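You operate a simulated robot arm through the tools that you are given. There is no shell and no other tool. Be economical: measure what you need, move in short steps, check, and stop when the job is done.

Carry out the task below with a simulated two-armed robot. There is one attempt and no reset: what you move stays moved.

## Task
Grease the end of the ticket's stub shaft, fit it into its roller, then push the plunger in.
Fine: grease from the purple tin; hold the roller for the fit and the push; stand it in the purple tray. Set down upright: what you pick out.

Only the result counts: the job must be done as asked and must still hold three seconds after the hand-in. Knocking over, shifting, dropping, spilling or breaking anything else fails it.

## Robot
Two 7-joint arms with two-finger parallel grippers on one trunk, on a base that drives. Base frame: it is fixed to the floor where the robot stands at the start and does not move with it; the origin is under the middle of the robot, x ahead of it, y to its left, z up. Readings come in cm, rad, newtons and seconds.
The left shoulder is at the start at [6, 14.4, 92.6], the right one opposite. With the tool pointing down near the work surface each hand reaches from about 32 to 74 cm from the robot's upright axis, wherever it stands, measured 20 degrees to its own side. Places, roughly: bore of the blue banded roller [60, 40, 90]; plunger of the blue banded roller [50, 40, 90]; plunger of the green banded roller [70, 20, 90]; plunger of the yellow banded roller [40, 60, 90]; purple grease tin [90, 10, 80]; purple parts tray [30, 70, 80]. Payload 1.57 kg a hand.
The TCP of each hand is the grasp point between the finger pads, 3 cm short of the fingertips. In the tool frame z runs along the fingers and y along their closing line. Largest opening 11 cm; finger width 2.4, thickness 1.2; the body of the gripper, 4.8 by 11.2 cm, starts 7.8 cm behind the TCP.
Orientation is that of the tool frame in the base frame, as a unit quaternion [x, y, z, w]. With the fingers straight down and closing along the base's y, the tool's x points along the base's -x, its y along +y and its z along -z.

## Interface
- The arms move only by the tool jog_arm. It takes "left_increments", "right_increments" or both (then of equal length, played together; a hand with none holds still); each is one flat list of numbers, 7 for each row, row after row: the turn, a rotation vector about the base's x, y, z in units of 4 degrees (1.0 is 4 degrees), then the shift along the base's x, y, z in units of 30 mm (1.0 is 30 mm), then the gripper command, from -1 (fully open) to 1 (shut), values between in proportion. In form: [wx, wy, wz, x, y, z, gripper, wx, wy, wz, x, y, z, gripper, ...]. A call has 1 to 12 rows; each row shifts and turns the commanded pose from where the row before left it. A call with a number of a shift or a turn outside -1 to 1 is refused whole. Each row takes 0.2 s and may step no farther than 5 cm and 0.15 rad from the row before; otherwise, or with a gripper value out of range, the whole call is refused. A pose out of reach is approached as far as the arm can. The call stops where the force on the tool passes 60 N (or 10 N more than at its start, if that is more) or the arm is blocked; 0.2 s more then pass. Each finger travels about 4.5 cm/s and halts on what it meets, pressing with about 36 N; the grip force reading is that of the motor and also rises with nothing between the fingers. The clock runs only during rows and for 0.2 s after the last one: add rows that do not move to give the fingers time. The reply holds the time, the measured pose of the TCP, the force on the tool along the base axes, the opening and the grip force, in the units named above and with some noise, with the torque about the TCP (base axes, N m) and any sound that the robot's microphone picked up.
- Cameras (640 x 400 px; columns grow to the right, rows downward): "scene" is now at [4.55, 3.38, 154.33]; the picture's right is [0.40, -0.92, 0.00], its down [-0.64, -0.28, -0.71] and it looks along [0.65, 0.29, -0.70] (base axes); focal length 248 px, centre (320, 200). "left" rides on the left gripper at [7, -1.6, -14.1] in its tool frame; the picture's right is [0.23, 0.97, 0.00], its down [-0.86, 0.20, -0.48] and it looks along [-0.47, 0.11, 0.88] (tool axes); focal length 222 px, centre (320, 200). "right" rides on the right gripper at [7, 1.6, -14.1] in its tool frame; the picture's right is [-0.23, 0.97, 0.00], its down [-0.86, -0.20, -0.48] and it looks along [-0.47, -0.11, 0.88] (tool axes); focal length 222 px, centre (320, 200). There is no depth. A picture from a camera that has moved, and an enlarged one, comes with that camera's place and axes in the base frame and with its lens.
- camera(camera): a new picture of that camera. It takes no simulated time.
- lift_body(by): slides the trunk up (or, below 0, down) by that many cm; the arms and the scene camera ride with it, the base frame stays. It gives what a move gives, with no picture.
- roll_base(legs): drives the robot by 1 to 6 legs, each [ahead, left, turn to the left] in cm, cm and rad, along the robot's own axes; the way and the turn of a leg run together, so that a leg with both is an arc; at most 150 cm and 3.142 rad a leg. The arms and the cameras ride along, it lands a little off, and it stops where it bumps. It gives what a move gives.
- aim_head(pan, tilt): turns the head with the scene camera to pan (to the left, within 1.501 rad either way) and tilt (down, from -0.506 to 1.204), counted from straight ahead of the robot. It gives what a move gives.
- inspect(camera, box): a new picture of the part [left, top, right, bottom] of that camera's present view, enlarged. It takes no simulated time.
- finish_job(): hands the job in; it is judged then, once.

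Work in short steps. Places have to be worked out from the pictures, the camera data and where the tool is seen: move nearer, look again, correct. Check each grasp and each placing, and mend what went wrong. You have 120 turns and 92 pictures in all, those below and enlarged ones among them. Open the grippers and draw the arms clear of the work before you hand the job in, unless the task says otherwise; then end with one line.

The tools are called after "Emit:" as name(argument=value, ...) on one line, values as JSON. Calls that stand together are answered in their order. jog_arm: Moves the arms, as the interface text tells. Its arguments: {"type":"object","properties":{"left_increments":{"type":"array","items":{"type":"number"}},"right_increments":{"type":"array","items":{"type":"number"}}},"required":[]} The other tools are called the same way: lift_body (by) slides the trunk up or down; roll_base (legs) drives the base; aim_head (pan, tilt) turns the head that bears the scene camera; camera (camera) takes a picture; inspect (camera, box) takes an enlarged picture of a part of a camera's view; finish_job () hands the job in.

At the start:

```text
time_s: 0.0
left_tool_pos: [33.56, 43.02, 107.89]
left_tcp_rot: [0.0, 1.0, 0.0, 0.0]
left_force: [0.2, -0.1, -0.2]
left_torque: [0.02, 0.0, 0.02]
left_gripper_width: 10.99
left_grasp_force: 0.0
right_tool_pos: [31.43, 6.33, 110.06]
right_tcp_rot: [0.0, 1.0, 0.0, 0.0]
right_force: [1.0, 0.6, -0.5]
right_torque: [0.0, 0.01, -0.02]
right_gripper_width: 11.0
right_grasp_force: 0.1
trunk travel left (down, up): [-52.5, 6.5]
robot x, y, heading: [0.4, -0.0, -0.0]
head pan, tilt: [0.414, 0.777]
```

scene: 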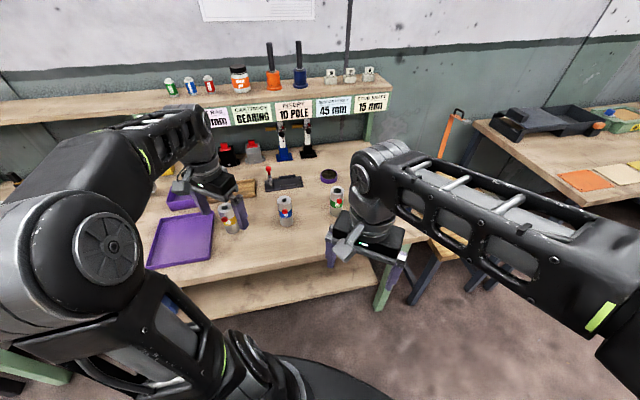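
right: 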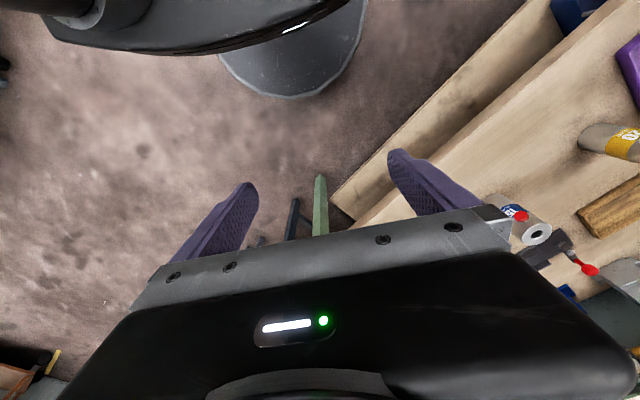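
left: 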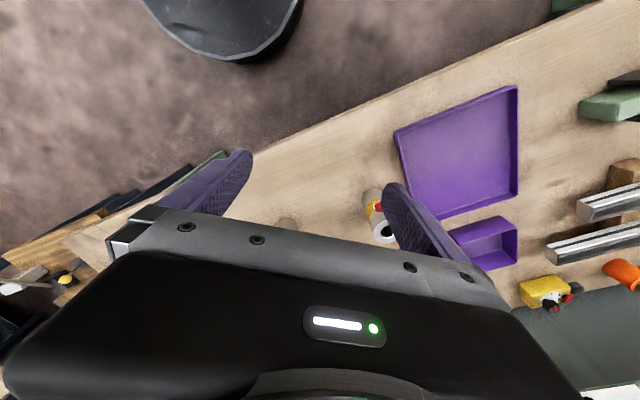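

The bench shows three rollers, shelves with labels, a purple tray and what may be the purple tin. I'll enlarge parts of the scene to find the ticket and the shafts.

Emit:
inspect(camera="scene", box=[150, 60, 390, 210])

Emit:
inspect(camera="scene", box=[140, 130, 380, 280])

```text
2.67 times, centred on (270, 135) of scene
camera zoom: at [4.55, 3.38, 154.33], right [0.4, -0.92, 0.0], down [-0.64, -0.28, -0.71], along [0.65, 0.29, -0.7], focal length 662 px, centre (453, 373)
```

zoom: 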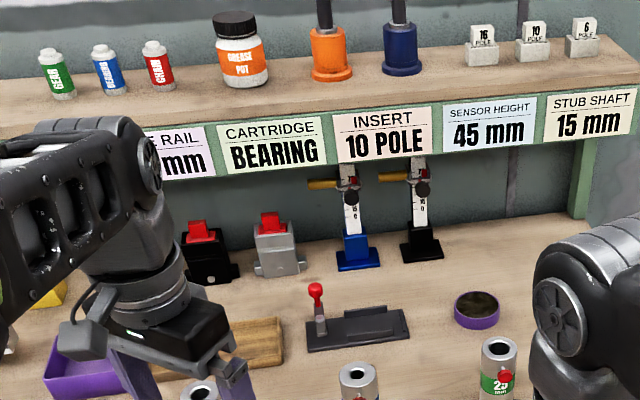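

```text
2.67 times, centred on (260, 205) of scene
camera zoom: at [4.55, 3.38, 154.33], right [0.4, -0.92, 0.0], down [-0.64, -0.28, -0.71], along [0.65, 0.29, -0.7], focal length 662 px, centre (480, 187)
```

zoom: 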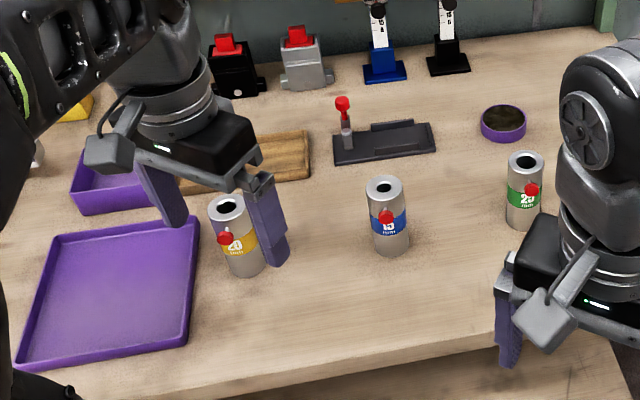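

The ticket asks for a 15 mm stub shaft, and the blue roller reads 15. I haven't found the stub shafts yet, so I'll look left and then right.

Emit:
aim_head(pan=1.0, tilt=0.7)

Emit:
camera(camera="scene")

Emit:
aim_head(pan=-0.3, tilt=0.7)

Emit:
camera(camera="scene")

```text
time_s: 1.0
left_tool_pos: [33.61, 42.95, 107.88]
left_tcp_rot: [0.0, 1.0, 0.0, 0.0]
left_force: [-0.2, 0.7, -1.4]
left_torque: [0.0, -0.01, 0.01]
left_gripper_width: 10.98
left_grasp_force: 0.0
right_tool_pos: [31.22, 6.21, 110.06]
right_tcp_rot: [-0.001, 1.0, 0.0, 0.0]
right_force: [-1.0, 0.3, 0.4]
right_torque: [-0.02, 0.0, 0.0]
right_gripper_width: 11.0
right_grasp_force: 0.0
trunk travel left (down, up): [-52.5, 6.5]
robot x, y, heading: [0.17, -0.36, 0.002]
head pan, tilt: [1.0, 0.7]
```

```text
86 pictures are left
camera scene: at [1.66, 7.24, 154.96], right [0.84, -0.54, 0.0], down [-0.35, -0.54, -0.76], along [0.41, 0.64, -0.64], focal length 248 px, centre (320, 200)
```

scene: 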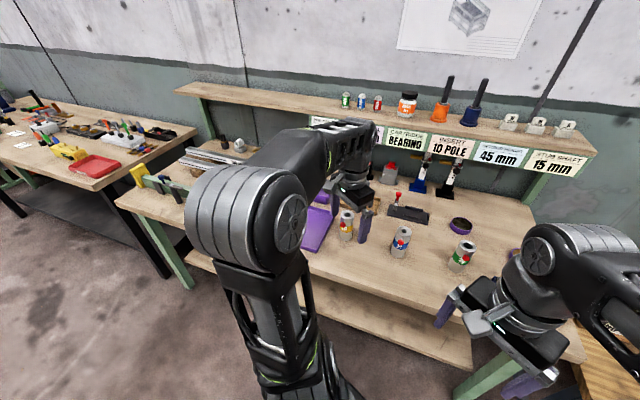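

```text
time_s: 2.5
left_tool_pos: [33.59, 42.95, 107.94]
left_tcp_rot: [0.0, 1.0, 0.0, 0.0]
left_force: [0.2, 0.1, -0.6]
left_torque: [0.0, 0.03, 0.03]
left_gripper_width: 11.02
left_grasp_force: 0.1
right_tool_pos: [31.35, 6.25, 110.04]
right_tcp_rot: [-0.001, 1.0, 0.0, 0.0]
right_force: [0.0, -0.1, -0.5]
right_torque: [-0.01, 0.02, -0.01]
right_gripper_width: 10.99
right_grasp_force: 0.1
trunk travel left (down, up): [-52.5, 6.5]
robot x, y, heading: [0.32, 0.25, 0.002]
head pan, tilt: [-0.3, 0.7]
```

```text
85 pictures are left
camera scene: at [5.18, -2.41, 154.97], right [-0.29, -0.96, 0.0], down [-0.62, 0.19, -0.76], along [0.73, -0.23, -0.64], focal length 248 px, centre (320, 200)
```

scene: 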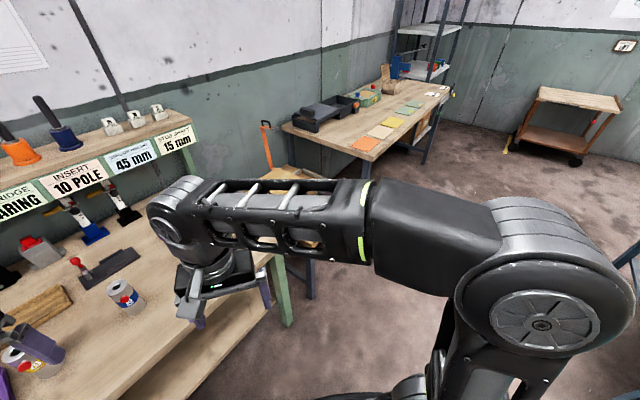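

There are small items on the left of the bench near the rails, and a wooden block under the left hand. I'll raise the left arm out of the way and look closer.

Emit:
jog_arm(left_increments=[0, 0, 0, -0.5, 1, 1, -1, 0, 0, 0, -0.5, 1, 1, -1, 0, 0, 0, -0.5, 1, 1, -1, 0, 0, 0, -0.5, 1, 1, -1, 0, 0, 0, 0, 1, 1, -1])

Emit:
aim_head(pan=0.5, tilt=0.7)

Emit:
camera(camera="scene")

Emit:
camera(camera="left")

```text
time_s: 3.7
left_tool_pos: [31.0, 56.01, 111.01]
left_tcp_rot: [0.003, 1.0, 0.002, 0.002]
left_force: [-2.6, 1.9, -1.1]
left_torque: [-0.19, -0.2, 0.02]
left_gripper_width: 10.98
left_grasp_force: 0.0
left hand out of reach, approached as far as the arm can: row 2, 3, 4, 5
right_tool_pos: [31.46, 6.08, 109.99]
right_tcp_rot: [0.002, 1.0, 0.0, -0.001]
right_force: [0.4, 0.2, 0.8]
right_torque: [0.0, 0.08, 0.03]
right_gripper_width: 11.01
right_grasp_force: 0.2
trunk travel left (down, up): [-52.5, 6.5]
robot x, y, heading: [0.13, 0.11, 0.001]
head pan, tilt: [-0.3, 0.7]
```

```text
time_s: 4.8
left_tool_pos: [31.28, 55.86, 111.22]
left_tcp_rot: [0.008, 1.0, 0.003, 0.005]
left_force: [-0.3, -0.1, -0.5]
left_torque: [0.04, -0.02, -0.04]
left_gripper_width: 11.01
left_grasp_force: 0.1
right_tool_pos: [31.19, 6.25, 110.15]
right_tcp_rot: [-0.001, 1.0, 0.0, 0.0]
right_force: [0.3, 1.3, -1.0]
right_torque: [-0.02, 0.02, -0.02]
right_gripper_width: 11.0
right_grasp_force: 0.0
trunk travel left (down, up): [-52.5, 6.5]
robot x, y, heading: [-0.06, 0.29, -0.0]
head pan, tilt: [0.499, 0.7]
```

```text
84 pictures are left
camera scene: at [4.54, 4.13, 154.97], right [0.48, -0.88, 0.0], down [-0.57, -0.31, -0.76], along [0.67, 0.37, -0.64], focal length 248 px, centre (320, 200)
```

scene: 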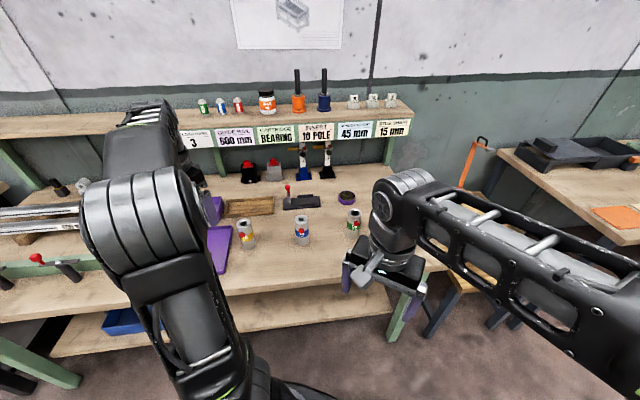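

```text
83 pictures are left
camera left: at [24.26, 54.38, 125.14], right [-0.21, 0.98, 0.0], down [0.85, 0.18, 0.49], along [0.48, 0.11, -0.87], focal length 222 px, centre (320, 200)
```

left: 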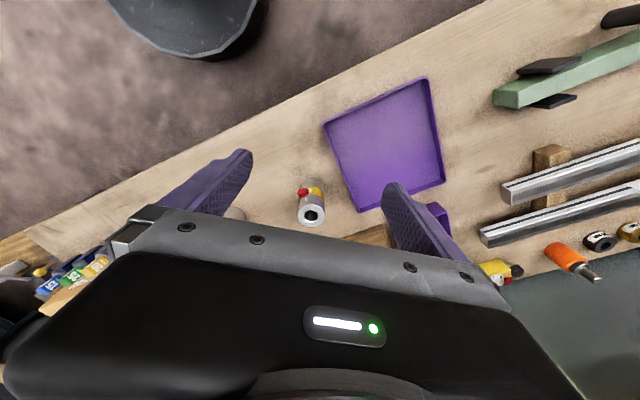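

At the bottom left of the left camera's view there are pieces marked 15, 25 and 20. I'll enlarge that part.

Emit:
inspect(camera="left", box=[0, 230, 160, 330])

Emit:
inspect(camera="scene", box=[210, 80, 430, 260])

```text
4.00 times, centred on (80, 280) of left
camera zoom: at [24.26, 54.38, 125.14], right [-0.21, 0.98, 0.0], down [0.85, 0.18, 0.49], along [0.48, 0.11, -0.87], focal length 888 px, centre (1280, -120)
```

zoom: 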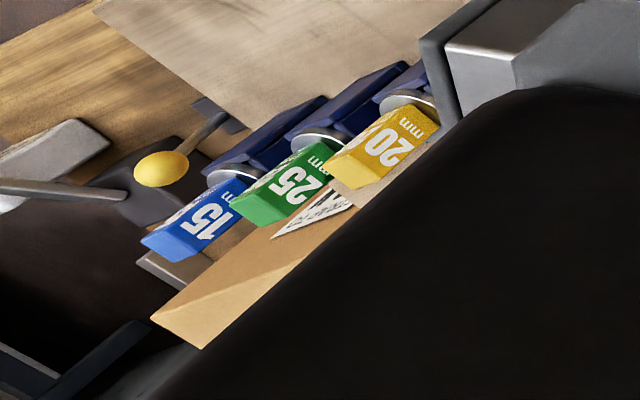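

```text
2.22 times, centred on (320, 170) of scene
camera zoom: at [4.54, 4.13, 154.97], right [0.48, -0.88, 0.0], down [-0.57, -0.31, -0.76], along [0.67, 0.37, -0.64], focal length 552 px, centre (320, 267)
```

zoom: 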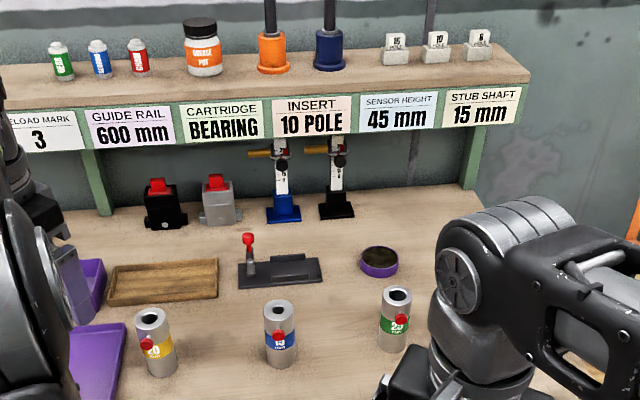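

The 15 mm shaft is in a holder hidden behind the right arm. I'll move the right arm to the right and up, then look with the right and scene cameras.

Emit:
jog_arm(right_increments=[0, 0, 0, 0, -1, 0.3, -1, 0, 0, 0, 0, -1, 0.3, -1, 0, 0, 0, 0, -1, 0.3, -1, 0, 0, 0, 0, -1, 0, -1, 0, 0, 0, 0, -1, 0, -1, 0, 0, 0, 0, -1, 0, -1, 0, 0, 0, 0, -1, 0, -1, 0, 0, 0, 0, -1, 0, -1, 0, 0, 0, 0, -1, 0, -1, 0, 0, 0, 0, -1, 0, -1])

Emit:
aim_head(pan=0.0, tilt=0.75)

Emit:
camera(camera="scene")

Emit:
camera(camera="right")

```text
time_s: 7.0
left_tool_pos: [30.81, 56.43, 110.94]
left_tcp_rot: [-0.001, 1.0, 0.003, 0.001]
left_force: [0.9, 0.1, -0.4]
left_torque: [-0.02, 0.02, 0.02]
left_gripper_width: 10.99
left_grasp_force: 0.2
right_tool_pos: [31.47, -16.08, 109.45]
right_tcp_rot: [-0.004, 0.999, -0.022, -0.027]
right_force: [-0.1, 0.6, 0.0]
right_torque: [-0.01, -0.03, 0.0]
right_gripper_width: 11.0
right_grasp_force: 0.1
right hand out of reach, approached as far as the arm can: row 3, 4, 5, 6, 9
trunk travel left (down, up): [-52.5, 6.5]
robot x, y, heading: [0.11, 0.02, -0.002]
head pan, tilt: [0.499, 0.7]
```

```text
time_s: 7.9
left_tool_pos: [30.73, 56.33, 110.97]
left_tcp_rot: [0.0, 1.0, 0.003, 0.002]
left_force: [0.6, -0.3, 0.1]
left_torque: [0.0, -0.02, -0.02]
left_gripper_width: 10.98
left_grasp_force: 0.0
right_tool_pos: [31.55, -15.9, 109.61]
right_tcp_rot: [-0.004, 0.999, -0.022, -0.027]
right_force: [0.3, -0.4, -0.7]
right_torque: [0.0, 0.01, -0.04]
right_gripper_width: 11.0
right_grasp_force: 0.0
trunk travel left (down, up): [-52.5, 6.5]
robot x, y, heading: [0.03, 0.09, -0.001]
head pan, tilt: [0.0, 0.75]
```

```text
80 pictures are left
camera scene: at [5.35, 0.11, 154.54], right [0.0, -1.0, 0.0], down [-0.68, 0.0, -0.73], along [0.73, 0.0, -0.68], focal length 248 px, centre (320, 200)
```

scene: 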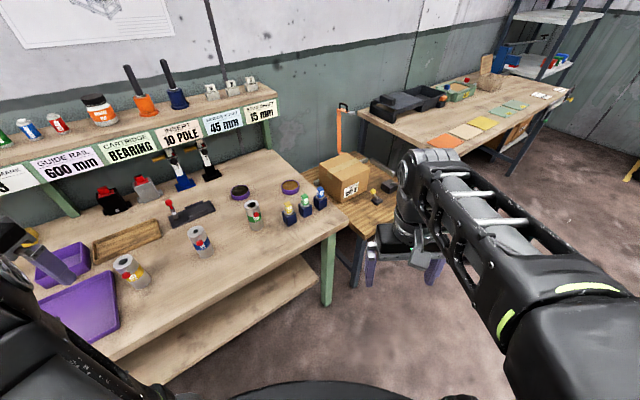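

```text
79 pictures are left
camera right: at [25.16, -13.83, 124.02], right [0.22, 0.97, -0.06], down [0.88, -0.17, 0.44], along [0.42, -0.14, -0.9], focal length 222 px, centre (320, 200)
```

right: 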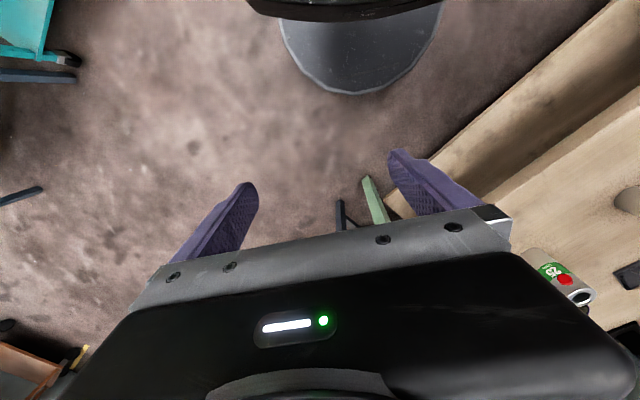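

Two purple-rimmed tins and the shafts in their holders are visible now. I'll enlarge that area to read the details.

Emit:
inspect(camera="scene", box=[210, 160, 370, 260])

Emit:
inspect(camera="scene", box=[100, 180, 260, 300])

```text
4.00 times, centred on (290, 210) of scene
camera zoom: at [5.35, 0.11, 154.54], right [0.0, -1.0, 0.0], down [-0.68, 0.0, -0.73], along [0.73, 0.0, -0.68], focal length 994 px, centre (440, 160)
```

zoom: 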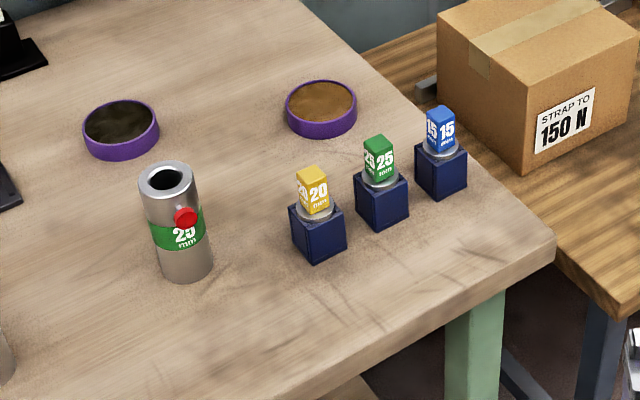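

```text
3.33 times, centred on (180, 240) of scene
camera zoom: at [5.35, 0.11, 154.54], right [0.0, -1.0, 0.0], down [-0.68, 0.0, -0.73], along [0.73, 0.0, -0.68], focal length 828 px, centre (787, 67)
```

zoom: 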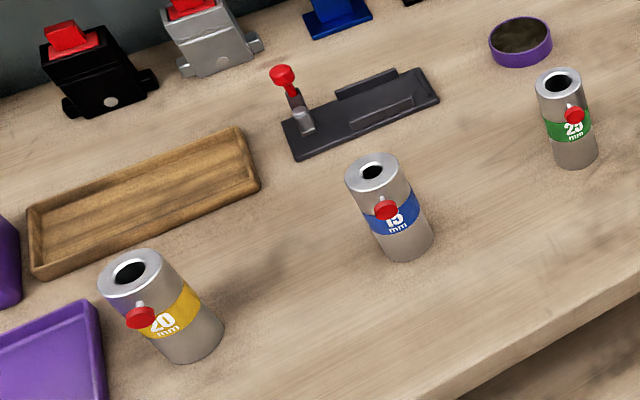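

The layout so far, from the pictures:
- The bench is turned about 33° from the robot. Its front edge is about 50 cm away along the normal (.83, .55).
- The blue 15 mm shaft is near (82, 1) and the blue roller near (59, 42).
- The amber tin is near (92, 14), which matches the listed purple tin. The dark one near (89, 36) does not.
- The large tray is near (37, 71).

I'll turn to face the bench and drive toward the shaft.

Emit:
roll_base(legs=[[0, 0, 0.585], [12, -25, 0]])

Emit:
aim_head(pan=-0.2, tilt=0.9)

Emit:
camera(camera="scene")

Emit:
camera(camera="right")

```text
time_s: 11.5
left_tool_pos: [18.51, 49.78, 111.0]
left_tcp_rot: [-0.286, 0.958, 0.002, -0.001]
left_force: [0.8, -0.3, 0.1]
left_torque: [-0.01, 0.02, 0.05]
left_gripper_width: 10.99
left_grasp_force: 0.0
right_tool_pos: [58.94, -10.33, 109.53]
right_tcp_rot: [-0.289, 0.957, -0.028, -0.019]
right_force: [0.3, -0.1, 0.5]
right_torque: [0.0, 0.05, -0.03]
right_gripper_width: 11.02
right_grasp_force: 0.0
trunk travel left (down, up): [-52.5, 6.5]
robot x, y, heading: [23.73, -14.08, 0.58]
head pan, tilt: [0.0, 0.75]
```

```text
time_s: 12.2
left_tool_pos: [18.5, 49.85, 110.81]
left_tcp_rot: [-0.287, 0.958, 0.003, 0.001]
left_force: [0.0, 1.0, 0.3]
left_torque: [0.03, 0.03, 0.03]
left_gripper_width: 11.0
left_grasp_force: 0.1
right_tool_pos: [58.87, -10.34, 109.44]
right_tcp_rot: [-0.289, 0.957, -0.029, -0.02]
right_force: [0.3, -0.2, 0.2]
right_torque: [0.01, -0.02, 0.0]
right_gripper_width: 11.0
right_grasp_force: 0.1
trunk travel left (down, up): [-52.5, 6.5]
robot x, y, heading: [23.72, -13.97, 0.58]
head pan, tilt: [-0.201, 0.901]
```

```text
76 pictures are left
camera scene: at [28.3, -12.89, 153.35], right [0.37, -0.93, 0.0], down [-0.73, -0.29, -0.62], along [0.58, 0.23, -0.78], focal length 248 px, centre (320, 200)
```

scene: 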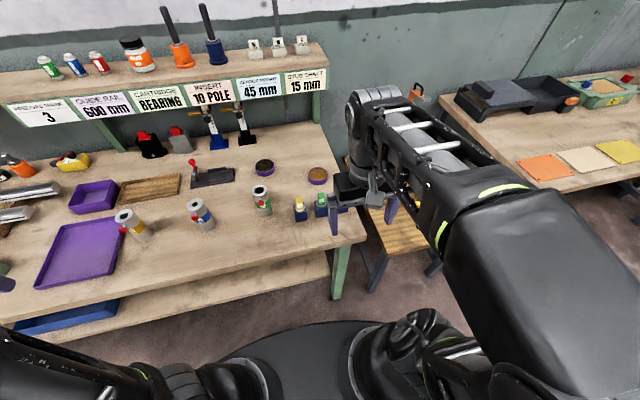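

```text
75 pictures are left
camera right: at [52.33, -11.87, 124.02], right [-0.35, 0.93, -0.06], down [0.83, 0.34, 0.44], along [0.43, 0.11, -0.9], focal length 222 px, centre (320, 200)
```

right: 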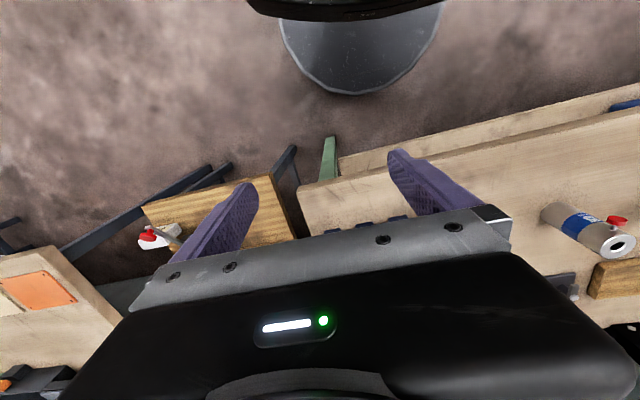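

The right arm hides the shafts from the head camera. I'll drive 5 cm closer, then bring the right hand high above the blue shaft and look down.

Emit:
roll_base(legs=[[5, 0, 0]])

Emit:
jog_arm(right_increments=[0, 0, 0, 0.85, 0.3, 0, -1, 0, 0, 0, 0.85, 0.3, 0, -1, 0, 0, 0, 0.85, 0.3, 0, -1, 0, 0, 0, 0.85, 0.3, 0, -1, 0, 0, 0, 0.85, 0.3, 0, -1, 0, 0, 0, 0.85, 0.3, 0, -1])

Emit:
camera(camera="right")

Emit:
camera(camera="scene")

```text
time_s: 13.1
left_tool_pos: [22.91, 52.68, 110.9]
left_tcp_rot: [-0.285, 0.958, 0.003, 0.0]
left_force: [0.4, 0.7, 0.6]
left_torque: [-0.02, 0.04, 0.03]
left_gripper_width: 11.01
left_grasp_force: 0.1
right_tool_pos: [63.26, -7.46, 109.55]
right_tcp_rot: [-0.289, 0.957, -0.028, -0.02]
right_force: [-0.5, -0.4, 0.3]
right_torque: [0.0, 0.05, -0.01]
right_gripper_width: 11.01
right_grasp_force: 0.0
trunk travel left (down, up): [-52.5, 6.5]
robot x, y, heading: [27.76, -11.59, 0.58]
head pan, tilt: [-0.201, 0.901]
```

```text
time_s: 14.5
left_tool_pos: [22.96, 52.52, 111.02]
left_tcp_rot: [-0.286, 0.958, 0.004, 0.0]
left_force: [-0.4, 0.1, 0.0]
left_torque: [-0.01, 0.04, 0.02]
left_gripper_width: 11.0
left_grasp_force: 0.0
right_tool_pos: [78.84, -2.04, 109.48]
right_tcp_rot: [-0.289, 0.957, -0.027, -0.017]
right_force: [0.8, -0.3, 0.3]
right_torque: [0.02, 0.04, 0.01]
right_gripper_width: 11.0
right_grasp_force: 0.1
trunk travel left (down, up): [-52.5, 6.5]
robot x, y, heading: [28.13, -11.22, 0.58]
head pan, tilt: [-0.201, 0.901]
```

```text
74 pictures are left
camera right: at [72.19, -3.73, 123.99], right [-0.35, 0.94, -0.05], down [0.83, 0.34, 0.44], along [0.43, 0.11, -0.89], focal length 222 px, centre (320, 200)
```

right: 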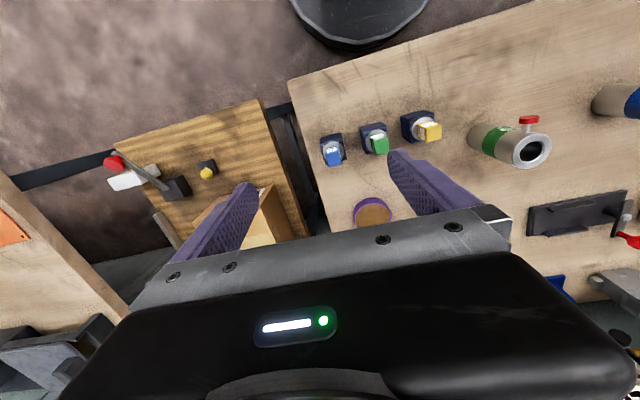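

```text
73 pictures are left
camera scene: at [32.67, -10.24, 153.35], right [0.37, -0.93, 0.0], down [-0.73, -0.29, -0.62], along [0.58, 0.23, -0.78], focal length 248 px, centre (320, 200)
```

scene: 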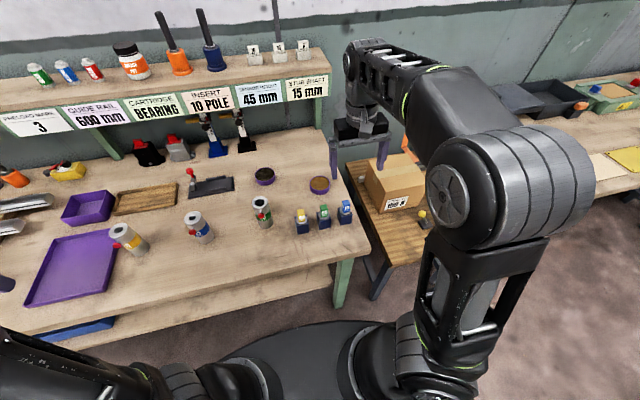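

All shafts and both tins are now visible from both cameras. I'll enlarge each view to triangulate the shaft.

Emit:
inspect(camera="right", box=[300, 100, 460, 230])

Emit:
inspect(camera="scene", box=[240, 160, 370, 250])

```text
3.08 times, centred on (380, 165) of right
camera zoom: at [72.19, -3.73, 123.99], right [-0.35, 0.94, -0.05], down [0.83, 0.34, 0.44], along [0.43, 0.11, -0.89], focal length 684 px, centre (135, 308)
```

zoom: 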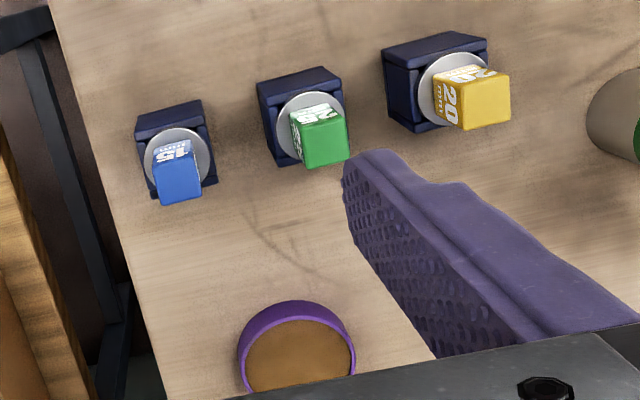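

```text
4.44 times, centred on (305, 205) of scene
camera zoom: at [32.67, -10.24, 153.35], right [0.37, -0.93, 0.0], down [-0.73, -0.29, -0.62], along [0.58, 0.23, -0.78], focal length 1104 px, centre (387, 178)
```

zoom: 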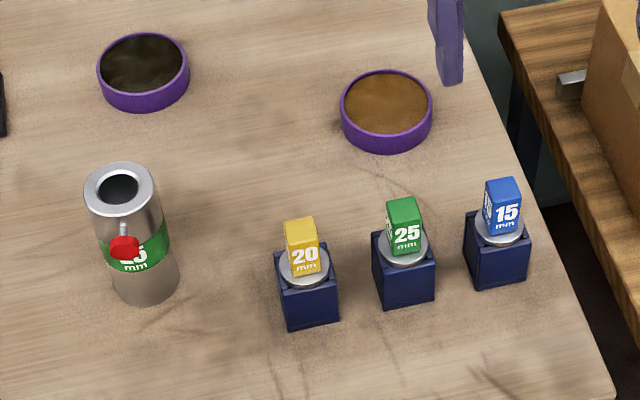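

Triangulating puts the blue cap's top at about (81, 0, 92), about 2.3 cm wide, with the flange at z ≈ 86. I'll level the tool, yaw it about -5° and come down to z ≈ 99 above the cap.

Emit:
jog_arm(right_increments=[0.88, -0.24, -1, 0.4, 0.35, 0, -1, 0, 0, -0.25, 0.3, 0.33, -0.5, -1, 0, 0, 0, 0, 0, -1, -1, 0, 0, 0, 0, 0, -1, -1, 0, 0, 0, 0, 0, -1, -1, 0, 0, 0, 0, 0, 0, -1])

Emit:
inspect(camera="right", box=[240, 80, 480, 230])

Emit:
inspect(camera="scene", box=[270, 140, 400, 250])

```text
time_s: 15.9
left_tool_pos: [22.8, 52.62, 111.0]
left_tcp_rot: [-0.286, 0.958, 0.003, 0.001]
left_force: [-0.3, 0.4, 0.3]
left_torque: [-0.01, -0.03, 0.01]
left_gripper_width: 11.0
left_grasp_force: 0.1
right_tool_pos: [80.51, 0.08, 99.08]
right_tcp_rot: [-0.248, 0.969, -0.002, -0.003]
right_force: [1.0, -0.1, 0.1]
right_torque: [0.01, 0.0, -0.03]
right_gripper_width: 11.02
right_grasp_force: 0.0
trunk travel left (down, up): [-52.5, 6.5]
robot x, y, heading: [27.84, -11.62, 0.578]
head pan, tilt: [-0.201, 0.901]
```

```text
2.67 times, centred on (360, 155) of right
camera zoom: at [73.64, -1.83, 113.3], right [-0.27, 0.96, 0.0], down [0.85, 0.24, 0.47], along [0.46, 0.12, -0.88], focal length 592 px, centre (213, 320)
```

zoom: 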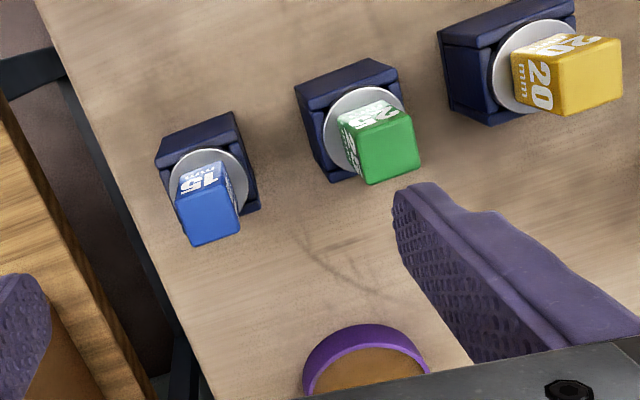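

```text
3.64 times, centred on (335, 195) of scene
camera zoom: at [32.5, -10.13, 153.35], right [0.37, -0.93, 0.0], down [-0.73, -0.29, -0.62], along [0.58, 0.23, -0.78], focal length 903 px, centre (266, 218)
```

zoom: 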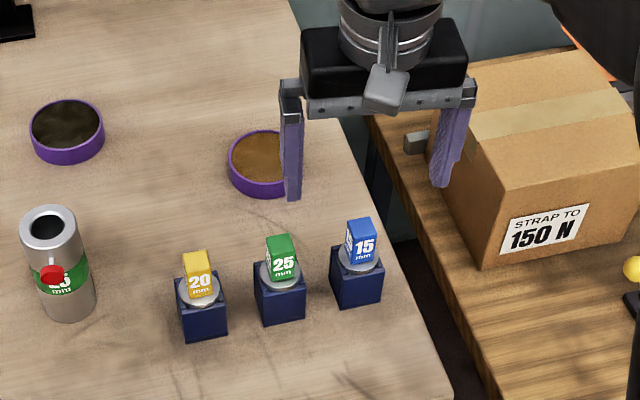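

The tool axis runs through the cap. I'll narrow the gripper to about 5 cm so it doesn't touch the green shaft, then descend to z ≈ 90.3.

Emit:
jog_arm(right_increments=[0, 0, 0, 0.07, -0.05, 0, 0.1, 0, 0, 0, 0, 0, 0, 0.1, 0, 0, 0, 0, 0, 0, 0.1, 0, 0, 0, 0, 0, 0, 0.1, 0, 0, 0, 0, 0, -0.7, 0.1, 0, 0, 0, 0, 0, -0.7, 0.1, 0, 0, 0, 0, 0, -0.7, 0.1, 0, 0, 0, 0, 0, -0.8, 0.1])

Emit:
inspect(camera="right", box=[240, 80, 480, 230])

Emit:
inspect(camera="scene", box=[270, 140, 400, 250])

```text
time_s: 17.7
left_tool_pos: [22.9, 52.65, 110.92]
left_tcp_rot: [-0.286, 0.958, 0.003, 0.001]
left_force: [0.2, 0.3, -0.1]
left_torque: [0.01, 0.02, 0.01]
left_gripper_width: 10.99
left_grasp_force: 0.2
right_tool_pos: [80.78, -0.35, 90.37]
right_tcp_rot: [-0.248, 0.969, -0.001, -0.004]
right_force: [0.5, -0.3, 0.2]
right_torque: [0.0, -0.03, 0.0]
right_gripper_width: 4.94
right_grasp_force: 0.0
trunk travel left (down, up): [-52.5, 6.5]
robot x, y, heading: [28.03, -11.28, 0.583]
head pan, tilt: [-0.201, 0.901]
```

```text
2.67 times, centred on (360, 155) of right
camera zoom: at [73.86, -2.15, 104.55], right [-0.27, 0.96, 0.0], down [0.85, 0.24, 0.47], along [0.46, 0.12, -0.88], focal length 592 px, centre (213, 320)
```

zoom: 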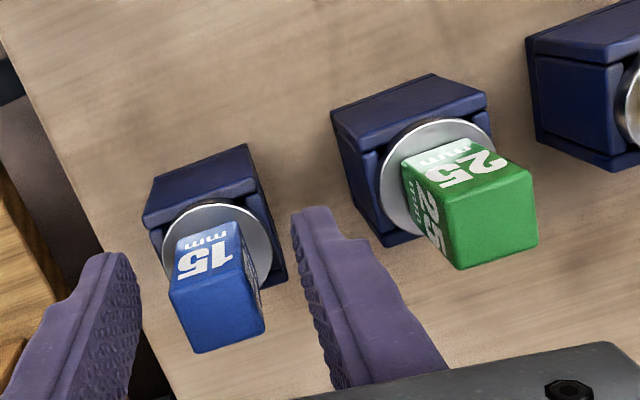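

```text
3.64 times, centred on (335, 195) of scene
camera zoom: at [32.56, -10.12, 153.35], right [0.37, -0.93, 0.0], down [-0.73, -0.29, -0.62], along [0.58, 0.23, -0.78], focal length 903 px, centre (266, 218)
```

zoom: 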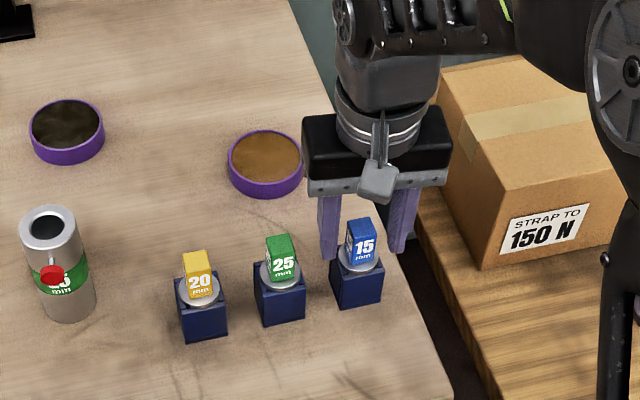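

The fingers straddle the cap with their tips just above the flange. I'll close the gripper and check.

Emit:
jog_arm(right_increments=[0, 0, 0, 0, 0, 0, 1, 0, 0, 0, 0, 0, 0, 1, 0, 0, 0, 0, 0, 0, 1, 0, 0, 0, 0, 0, 0, 1, 0, 0, 0, 0, 0, 0, 1])

Emit:
inspect(camera="right", box=[240, 80, 480, 230])

```text
time_s: 18.9
left_tool_pos: [22.88, 52.76, 110.99]
left_tcp_rot: [-0.286, 0.958, 0.003, 0.001]
left_force: [-0.4, 0.4, -1.2]
left_torque: [0.0, 0.0, -0.01]
left_gripper_width: 11.01
left_grasp_force: 0.0
right_tool_pos: [80.84, -0.32, 90.36]
right_tcp_rot: [-0.248, 0.969, -0.001, -0.003]
right_force: [0.1, -0.3, -0.8]
right_torque: [0.02, 0.01, 0.0]
right_gripper_width: 2.14
right_grasp_force: 34.4
trunk travel left (down, up): [-52.5, 6.5]
robot x, y, heading: [27.81, -11.37, 0.582]
head pan, tilt: [-0.201, 0.901]
```

```text
2.67 times, centred on (360, 155) of right
camera zoom: at [73.84, -2.16, 104.57], right [-0.27, 0.96, 0.0], down [0.85, 0.24, 0.47], along [0.46, 0.12, -0.88], focal length 592 px, centre (213, 320)
```

zoom: 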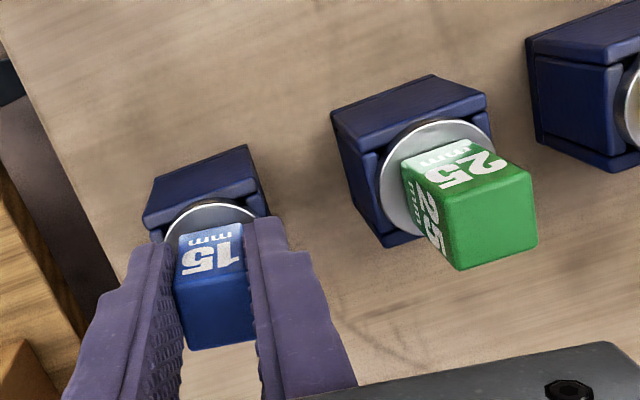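

The cap is gripped at 2.14 cm. I'll lift it straight up 9 cm and look.

Emit:
jog_arm(right_increments=[0, 0, 0, 0, 0, 0.5, 1, 0, 0, 0, 0, 0, 0.5, 1, 0, 0, 0, 0, 0, 0.5, 1, 0, 0, 0, 0, 0, 0.7, 1, 0, 0, 0, 0, 0, 0.8, 1, 0, 0, 0, 0, 0, 0, 1])

Emit:
inspect(camera="scene", box=[270, 120, 430, 250])

```text
time_s: 20.3
left_tool_pos: [22.74, 52.63, 110.9]
left_tcp_rot: [-0.285, 0.958, 0.003, 0.001]
left_force: [0.7, -0.1, -0.7]
left_torque: [-0.02, 0.0, -0.03]
left_gripper_width: 11.01
left_grasp_force: 0.2
right_tool_pos: [80.77, -0.1, 99.32]
right_tcp_rot: [-0.249, 0.969, -0.002, -0.003]
right_force: [0.3, -0.6, -1.6]
right_torque: [-0.01, -0.03, 0.01]
right_gripper_width: 2.14
right_grasp_force: 34.2
trunk travel left (down, up): [-52.5, 6.5]
robot x, y, heading: [27.82, -11.53, 0.581]
head pan, tilt: [-0.201, 0.901]
```

```text
3.08 times, centred on (350, 185) of scene
camera zoom: at [32.56, -10.12, 153.35], right [0.37, -0.93, 0.0], down [-0.73, -0.29, -0.62], along [0.58, 0.23, -0.78], focal length 764 px, centre (228, 246)
```

zoom: 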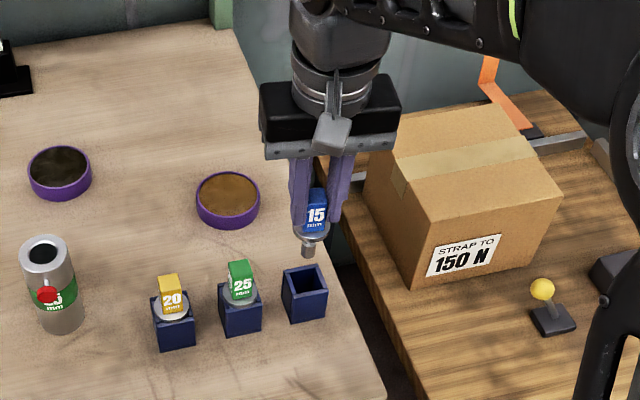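

The shaft is out and hangs about 8.5 cm below the TCP, ending near z ≈ 91. I'll move it over the amber tin near (92.6, 13.9) and check.

Emit:
jog_arm(right_increments=[0, 0, 0, 0.66, 0.78, 0, 1, 0, 0, 0, 0.66, 0.78, 0, 1, 0, 0, 0, 0.66, 0.78, 0, 1, 0, 0, 0, 0.66, 0.78, 0, 1, 0, 0, 0, 0.66, 0.78, 0, 1, 0, 0, 0, 0.66, 0.78, 0, 1, 0, 0, 0, 0, 0, 0, 1])

Emit:
inspect(camera="right", box=[240, 80, 480, 230])

Emit:
inspect(camera="scene", box=[270, 120, 390, 210])

```text
time_s: 21.9
left_tool_pos: [22.91, 52.55, 110.96]
left_tcp_rot: [-0.286, 0.958, 0.003, 0.001]
left_force: [1.0, 0.5, 0.2]
left_torque: [0.02, 0.03, 0.0]
left_gripper_width: 11.01
left_grasp_force: 0.0
right_tool_pos: [90.03, 10.89, 99.38]
right_tcp_rot: [-0.248, 0.969, -0.001, -0.003]
right_force: [0.3, -0.2, -1.6]
right_torque: [-0.02, -0.01, -0.01]
right_gripper_width: 2.12
right_grasp_force: 35.2
right hand out of reach, approached as far as the arm can: row 5, 6
trunk travel left (down, up): [-52.5, 6.5]
robot x, y, heading: [27.87, -11.08, 0.583]
head pan, tilt: [-0.201, 0.901]
```

```text
2.67 times, centred on (360, 155) of right
camera zoom: at [83.08, 8.92, 113.68], right [-0.27, 0.96, 0.0], down [0.85, 0.24, 0.47], along [0.46, 0.12, -0.88], focal length 592 px, centre (213, 320)
```

zoom: 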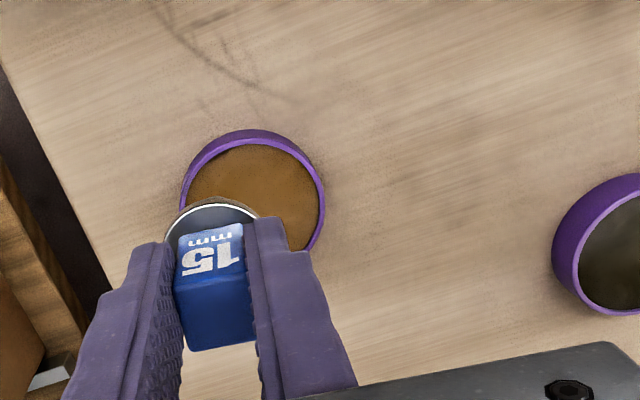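

```text
4.44 times, centred on (330, 165) of scene
camera zoom: at [32.54, -10.13, 153.35], right [0.37, -0.93, 0.0], down [-0.73, -0.29, -0.62], along [0.58, 0.23, -0.78], focal length 1104 px, centre (276, 356)
```

zoom: 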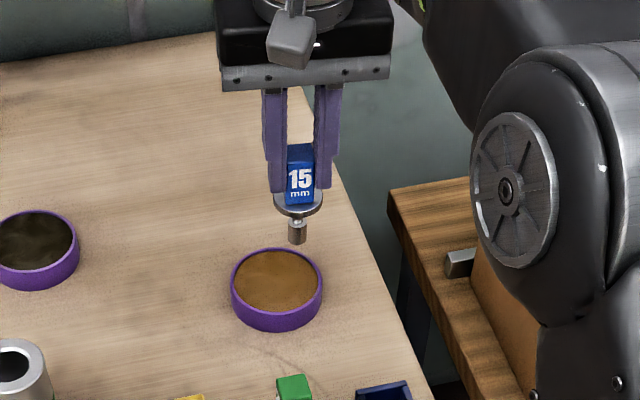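

The arm hit its reach limit about 3 cm short of the tin's centre, near (91.7, 13.4). Lowering gains reach, so I'll go down about 5 cm, with the shaft end still above the rim, and then forward.

Emit:
jog_arm(right_increments=[0, 0, 0, 0, 0, -0.85, 1, 0, 0, 0, 0, 0, -0.85, 1, 0, 0, 0, 0.28, 0.42, 0, 1, 0, 0, 0, 0.28, 0.42, 0, 1, 0, 0, 0, 0, 0, 0, 1])

Emit:
inspect(camera="scene", box=[270, 120, 390, 210])

```text
time_s: 23.1
left_tool_pos: [22.85, 52.76, 111.04]
left_tcp_rot: [-0.285, 0.958, 0.003, 0.0]
left_force: [-0.1, 0.8, 0.1]
left_torque: [0.01, 0.02, -0.01]
left_gripper_width: 11.0
left_grasp_force: 0.1
right_tool_pos: [91.6, 13.25, 94.12]
right_tcp_rot: [-0.248, 0.969, -0.002, -0.003]
right_force: [-0.2, 0.4, -1.4]
right_torque: [0.03, -0.01, 0.0]
right_gripper_width: 2.12
right_grasp_force: 34.3
trunk travel left (down, up): [-52.5, 6.5]
robot x, y, heading: [27.75, -11.45, 0.58]
head pan, tilt: [-0.201, 0.901]
```

```text
4.44 times, centred on (330, 165) of scene
camera zoom: at [32.53, -10.14, 153.35], right [0.37, -0.93, 0.0], down [-0.73, -0.29, -0.62], along [0.58, 0.23, -0.78], focal length 1104 px, centre (276, 356)
```

zoom: 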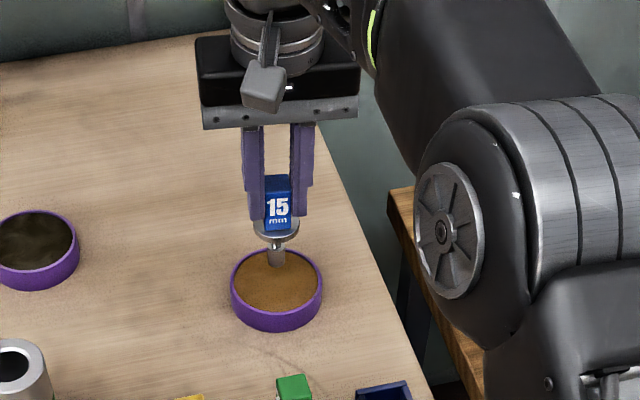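

The shaft is over the tin with its end at z ≈ 85. I'll lower it 3 cm and check.

Emit:
jog_arm(right_increments=[0, 0, 0, 0, 0, -0.35, 1, 0, 0, 0, 0, 0, -0.35, 1, 0, 0, 0, 0, 0, -0.3, 1, 0, 0, 0, 0, 0, 0, 1])

Emit:
inspect(camera="scene", box=[290, 145, 370, 205])

```text
time_s: 24.1
left_tool_pos: [22.57, 52.63, 111.2]
left_tcp_rot: [-0.285, 0.958, 0.003, 0.002]
left_force: [-0.5, -0.1, -0.6]
left_torque: [0.01, -0.03, 0.01]
left_gripper_width: 11.03
left_grasp_force: 0.0
right_tool_pos: [91.66, 13.17, 91.72]
right_tcp_rot: [-0.247, 0.969, 0.0, -0.001]
right_force: [-0.2, -0.7, 17.1]
right_torque: [-0.05, -0.09, -0.03]
right_gripper_width: 2.1
right_grasp_force: 34.5
trunk travel left (down, up): [-52.5, 6.5]
robot x, y, heading: [27.95, -11.11, 0.584]
head pan, tilt: [-0.201, 0.901]
```

```text
6.67 times, centred on (330, 175) of scene
camera zoom: at [32.34, -10.22, 153.39], right [0.37, -0.93, 0.0], down [-0.73, -0.29, -0.62], along [0.58, 0.23, -0.78], focal length 1656 px, centre (253, 367)
```

zoom: 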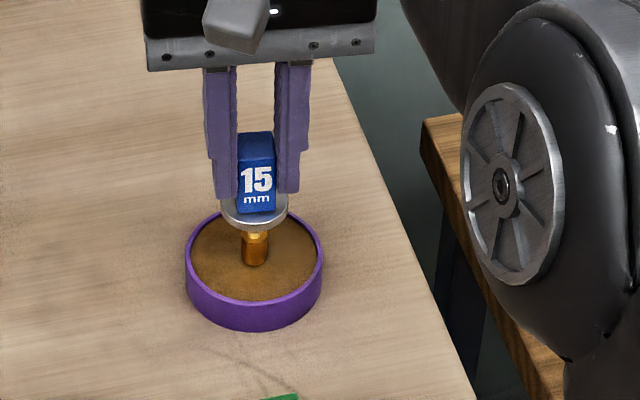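

Contact gives 17 N and the shaft end has turned amber. I'll lift it clear and check.

Emit:
jog_arm(right_increments=[0, 0, 0, 0, 0, 0.5, 1, 0, 0, 0, 0, 0, 0.5, 1, 0, 0, 0, 0, 0, 0.7, 1, 0, 0, 0, 0, 0, 0.4, 1, 0, 0, 0, 0, 0, 0, 1])

Emit:
inspect(camera="scene", box=[290, 135, 370, 195])

```text
time_s: 25.3
left_tool_pos: [22.89, 52.6, 110.88]
left_tcp_rot: [-0.285, 0.958, 0.003, 0.0]
left_force: [0.1, -0.7, 1.0]
left_torque: [-0.03, 0.0, -0.01]
left_gripper_width: 11.0
left_grasp_force: 0.0
right_tool_pos: [91.69, 13.04, 95.89]
right_tcp_rot: [-0.248, 0.969, -0.001, -0.002]
right_force: [-0.6, 0.8, -1.7]
right_torque: [0.0, 0.03, 0.01]
right_gripper_width: 2.14
right_grasp_force: 34.2
right hand out of reach, approached as far as the arm can: row 3, 4
trunk travel left (down, up): [-52.5, 6.5]
robot x, y, heading: [28.01, -11.52, 0.584]
head pan, tilt: [-0.201, 0.901]
```

```text
6.67 times, centred on (330, 165) of scene
camera zoom: at [32.54, -10.12, 153.35], right [0.37, -0.93, 0.0], down [-0.73, -0.29, -0.62], along [0.58, 0.23, -0.78], focal length 1656 px, centre (253, 433)
```

zoom: 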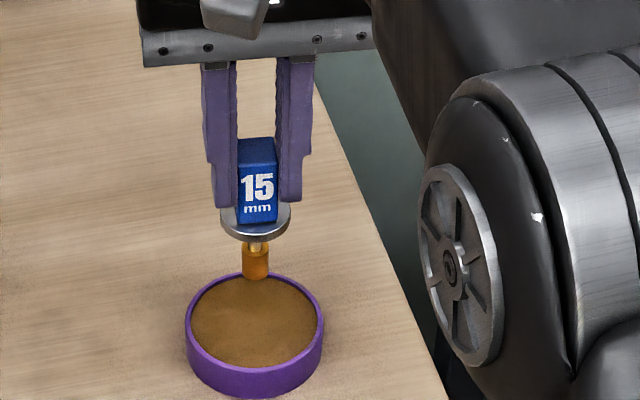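

The end is greased. I'll pull the right hand back and up, well clear of the shafts and rollers.

Emit:
jog_arm(right_increments=[0, 0, 0, -0.7, -0.46, 0.3, 1, 0, 0, 0, -0.7, -0.46, 0.5, 1, 0, 0, 0, -0.5, -0.33, 0.9, 1, 0, 0, 0, -0.5, -0.33, 0.9, 1, 0, 0, 0, -0.5, -0.33, 0.9, 1, 0, 0, 0, -0.5, -0.33, 0.9, 1, 0, 0, 0, -0.7, -0.46, 0.2, 1, 0, 0, 0, -0.7, -0.46, 0, 1, 0, 0, 0, -0.7, -0.46, 0, 1, 0, 0, 0, 0, 0, 0, 1])

```text
time_s: 27.5
left_tool_pos: [22.92, 52.68, 110.95]
left_tcp_rot: [-0.285, 0.958, 0.002, 0.001]
left_force: [0.2, 0.5, -0.2]
left_torque: [0.0, 0.03, 0.0]
left_gripper_width: 10.98
left_grasp_force: 0.1
right_tool_pos: [76.07, 2.99, 108.04]
right_tcp_rot: [-0.248, 0.969, -0.002, -0.003]
right_force: [0.4, 0.7, -1.3]
right_torque: [-0.01, -0.03, 0.01]
right_gripper_width: 2.14
right_grasp_force: 34.6
right hand out of reach, approached as far as the arm can: row 6
trunk travel left (down, up): [-52.5, 6.5]
robot x, y, heading: [27.89, -11.69, 0.587]
head pan, tilt: [-0.201, 0.901]
```

The shaft is held with its tip near z 99. I'll drive 17 cm left along the bench toward the blue roller and look.

Emit:
roll_base(legs=[[0, 17, 0]])

Emit:
aim_head(pan=0.15, tilt=0.85)

Emit:
camera(camera="scene")

```text
time_s: 29.0
left_tool_pos: [13.07, 67.14, 110.94]
left_tcp_rot: [-0.289, 0.957, 0.002, 0.002]
left_force: [0.4, -0.2, -0.2]
left_torque: [0.01, 0.0, 0.01]
left_gripper_width: 11.01
left_grasp_force: 0.2
right_tool_pos: [66.42, 17.64, 107.91]
right_tcp_rot: [-0.249, 0.969, -0.002, -0.003]
right_force: [0.0, -0.2, -2.2]
right_torque: [-0.03, 0.01, 0.0]
right_gripper_width: 2.12
right_grasp_force: 34.6
trunk travel left (down, up): [-52.5, 6.5]
robot x, y, heading: [18.2, 3.06, 0.586]
head pan, tilt: [-0.201, 0.901]
```

```text
time_s: 29.8
left_tool_pos: [12.99, 67.02, 110.99]
left_tcp_rot: [-0.287, 0.958, 0.003, 0.001]
left_force: [0.6, -0.4, -0.9]
left_torque: [-0.03, 0.02, 0.0]
left_gripper_width: 11.0
left_grasp_force: 0.1
right_tool_pos: [66.42, 17.49, 108.05]
right_tcp_rot: [-0.249, 0.968, 0.0, -0.003]
right_force: [0.3, -0.2, -1.1]
right_torque: [0.0, -0.01, 0.0]
right_gripper_width: 2.12
right_grasp_force: 34.2
trunk travel left (down, up): [-52.5, 6.5]
robot x, y, heading: [18.37, 2.83, 0.585]
head pan, tilt: [0.15, 0.85]
```

```text
59 pictures are left
camera scene: at [21.83, 6.76, 153.74], right [0.67, -0.74, 0.0], down [-0.56, -0.5, -0.66], along [0.49, 0.44, -0.75], focal length 248 px, centre (320, 200)
```

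scene: 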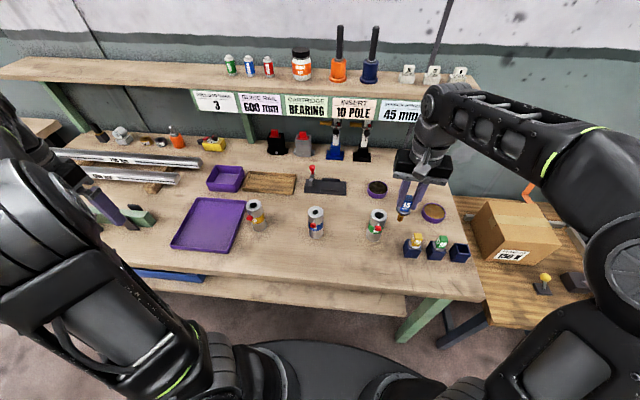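

I'll take a zoomed look at the blue roller for its place, height and plunger direction.

Emit:
inspect(camera="scene", box=[280, 190, 360, 250])

Emit:
camera(camera="right")

```text
6.67 times, centred on (320, 220) of scene
camera zoom: at [21.83, 6.76, 153.74], right [0.67, -0.74, 0.0], down [-0.56, -0.5, -0.66], along [0.49, 0.44, -0.75], focal length 1656 px, centre (320, 67)
```

zoom: 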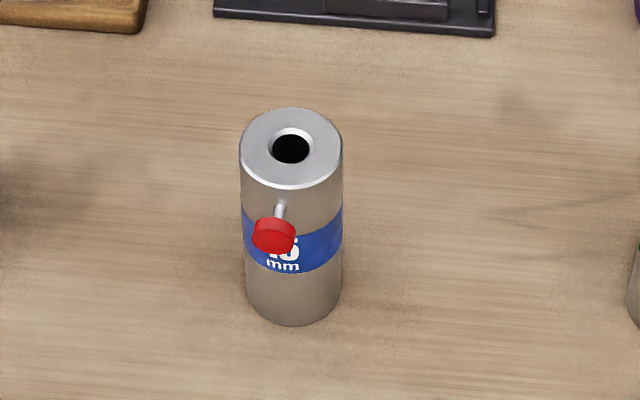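

```text
57 pictures are left
camera right: at [59.54, 15.65, 122.22], right [-0.27, 0.96, 0.0], down [0.85, 0.24, 0.47], along [0.46, 0.13, -0.88], focal length 222 px, centre (320, 200)
```

right: 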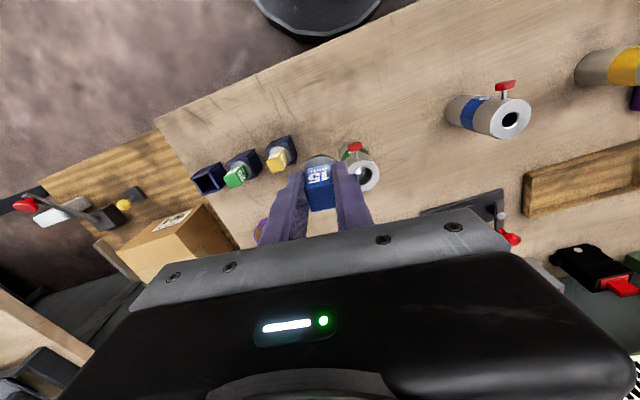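

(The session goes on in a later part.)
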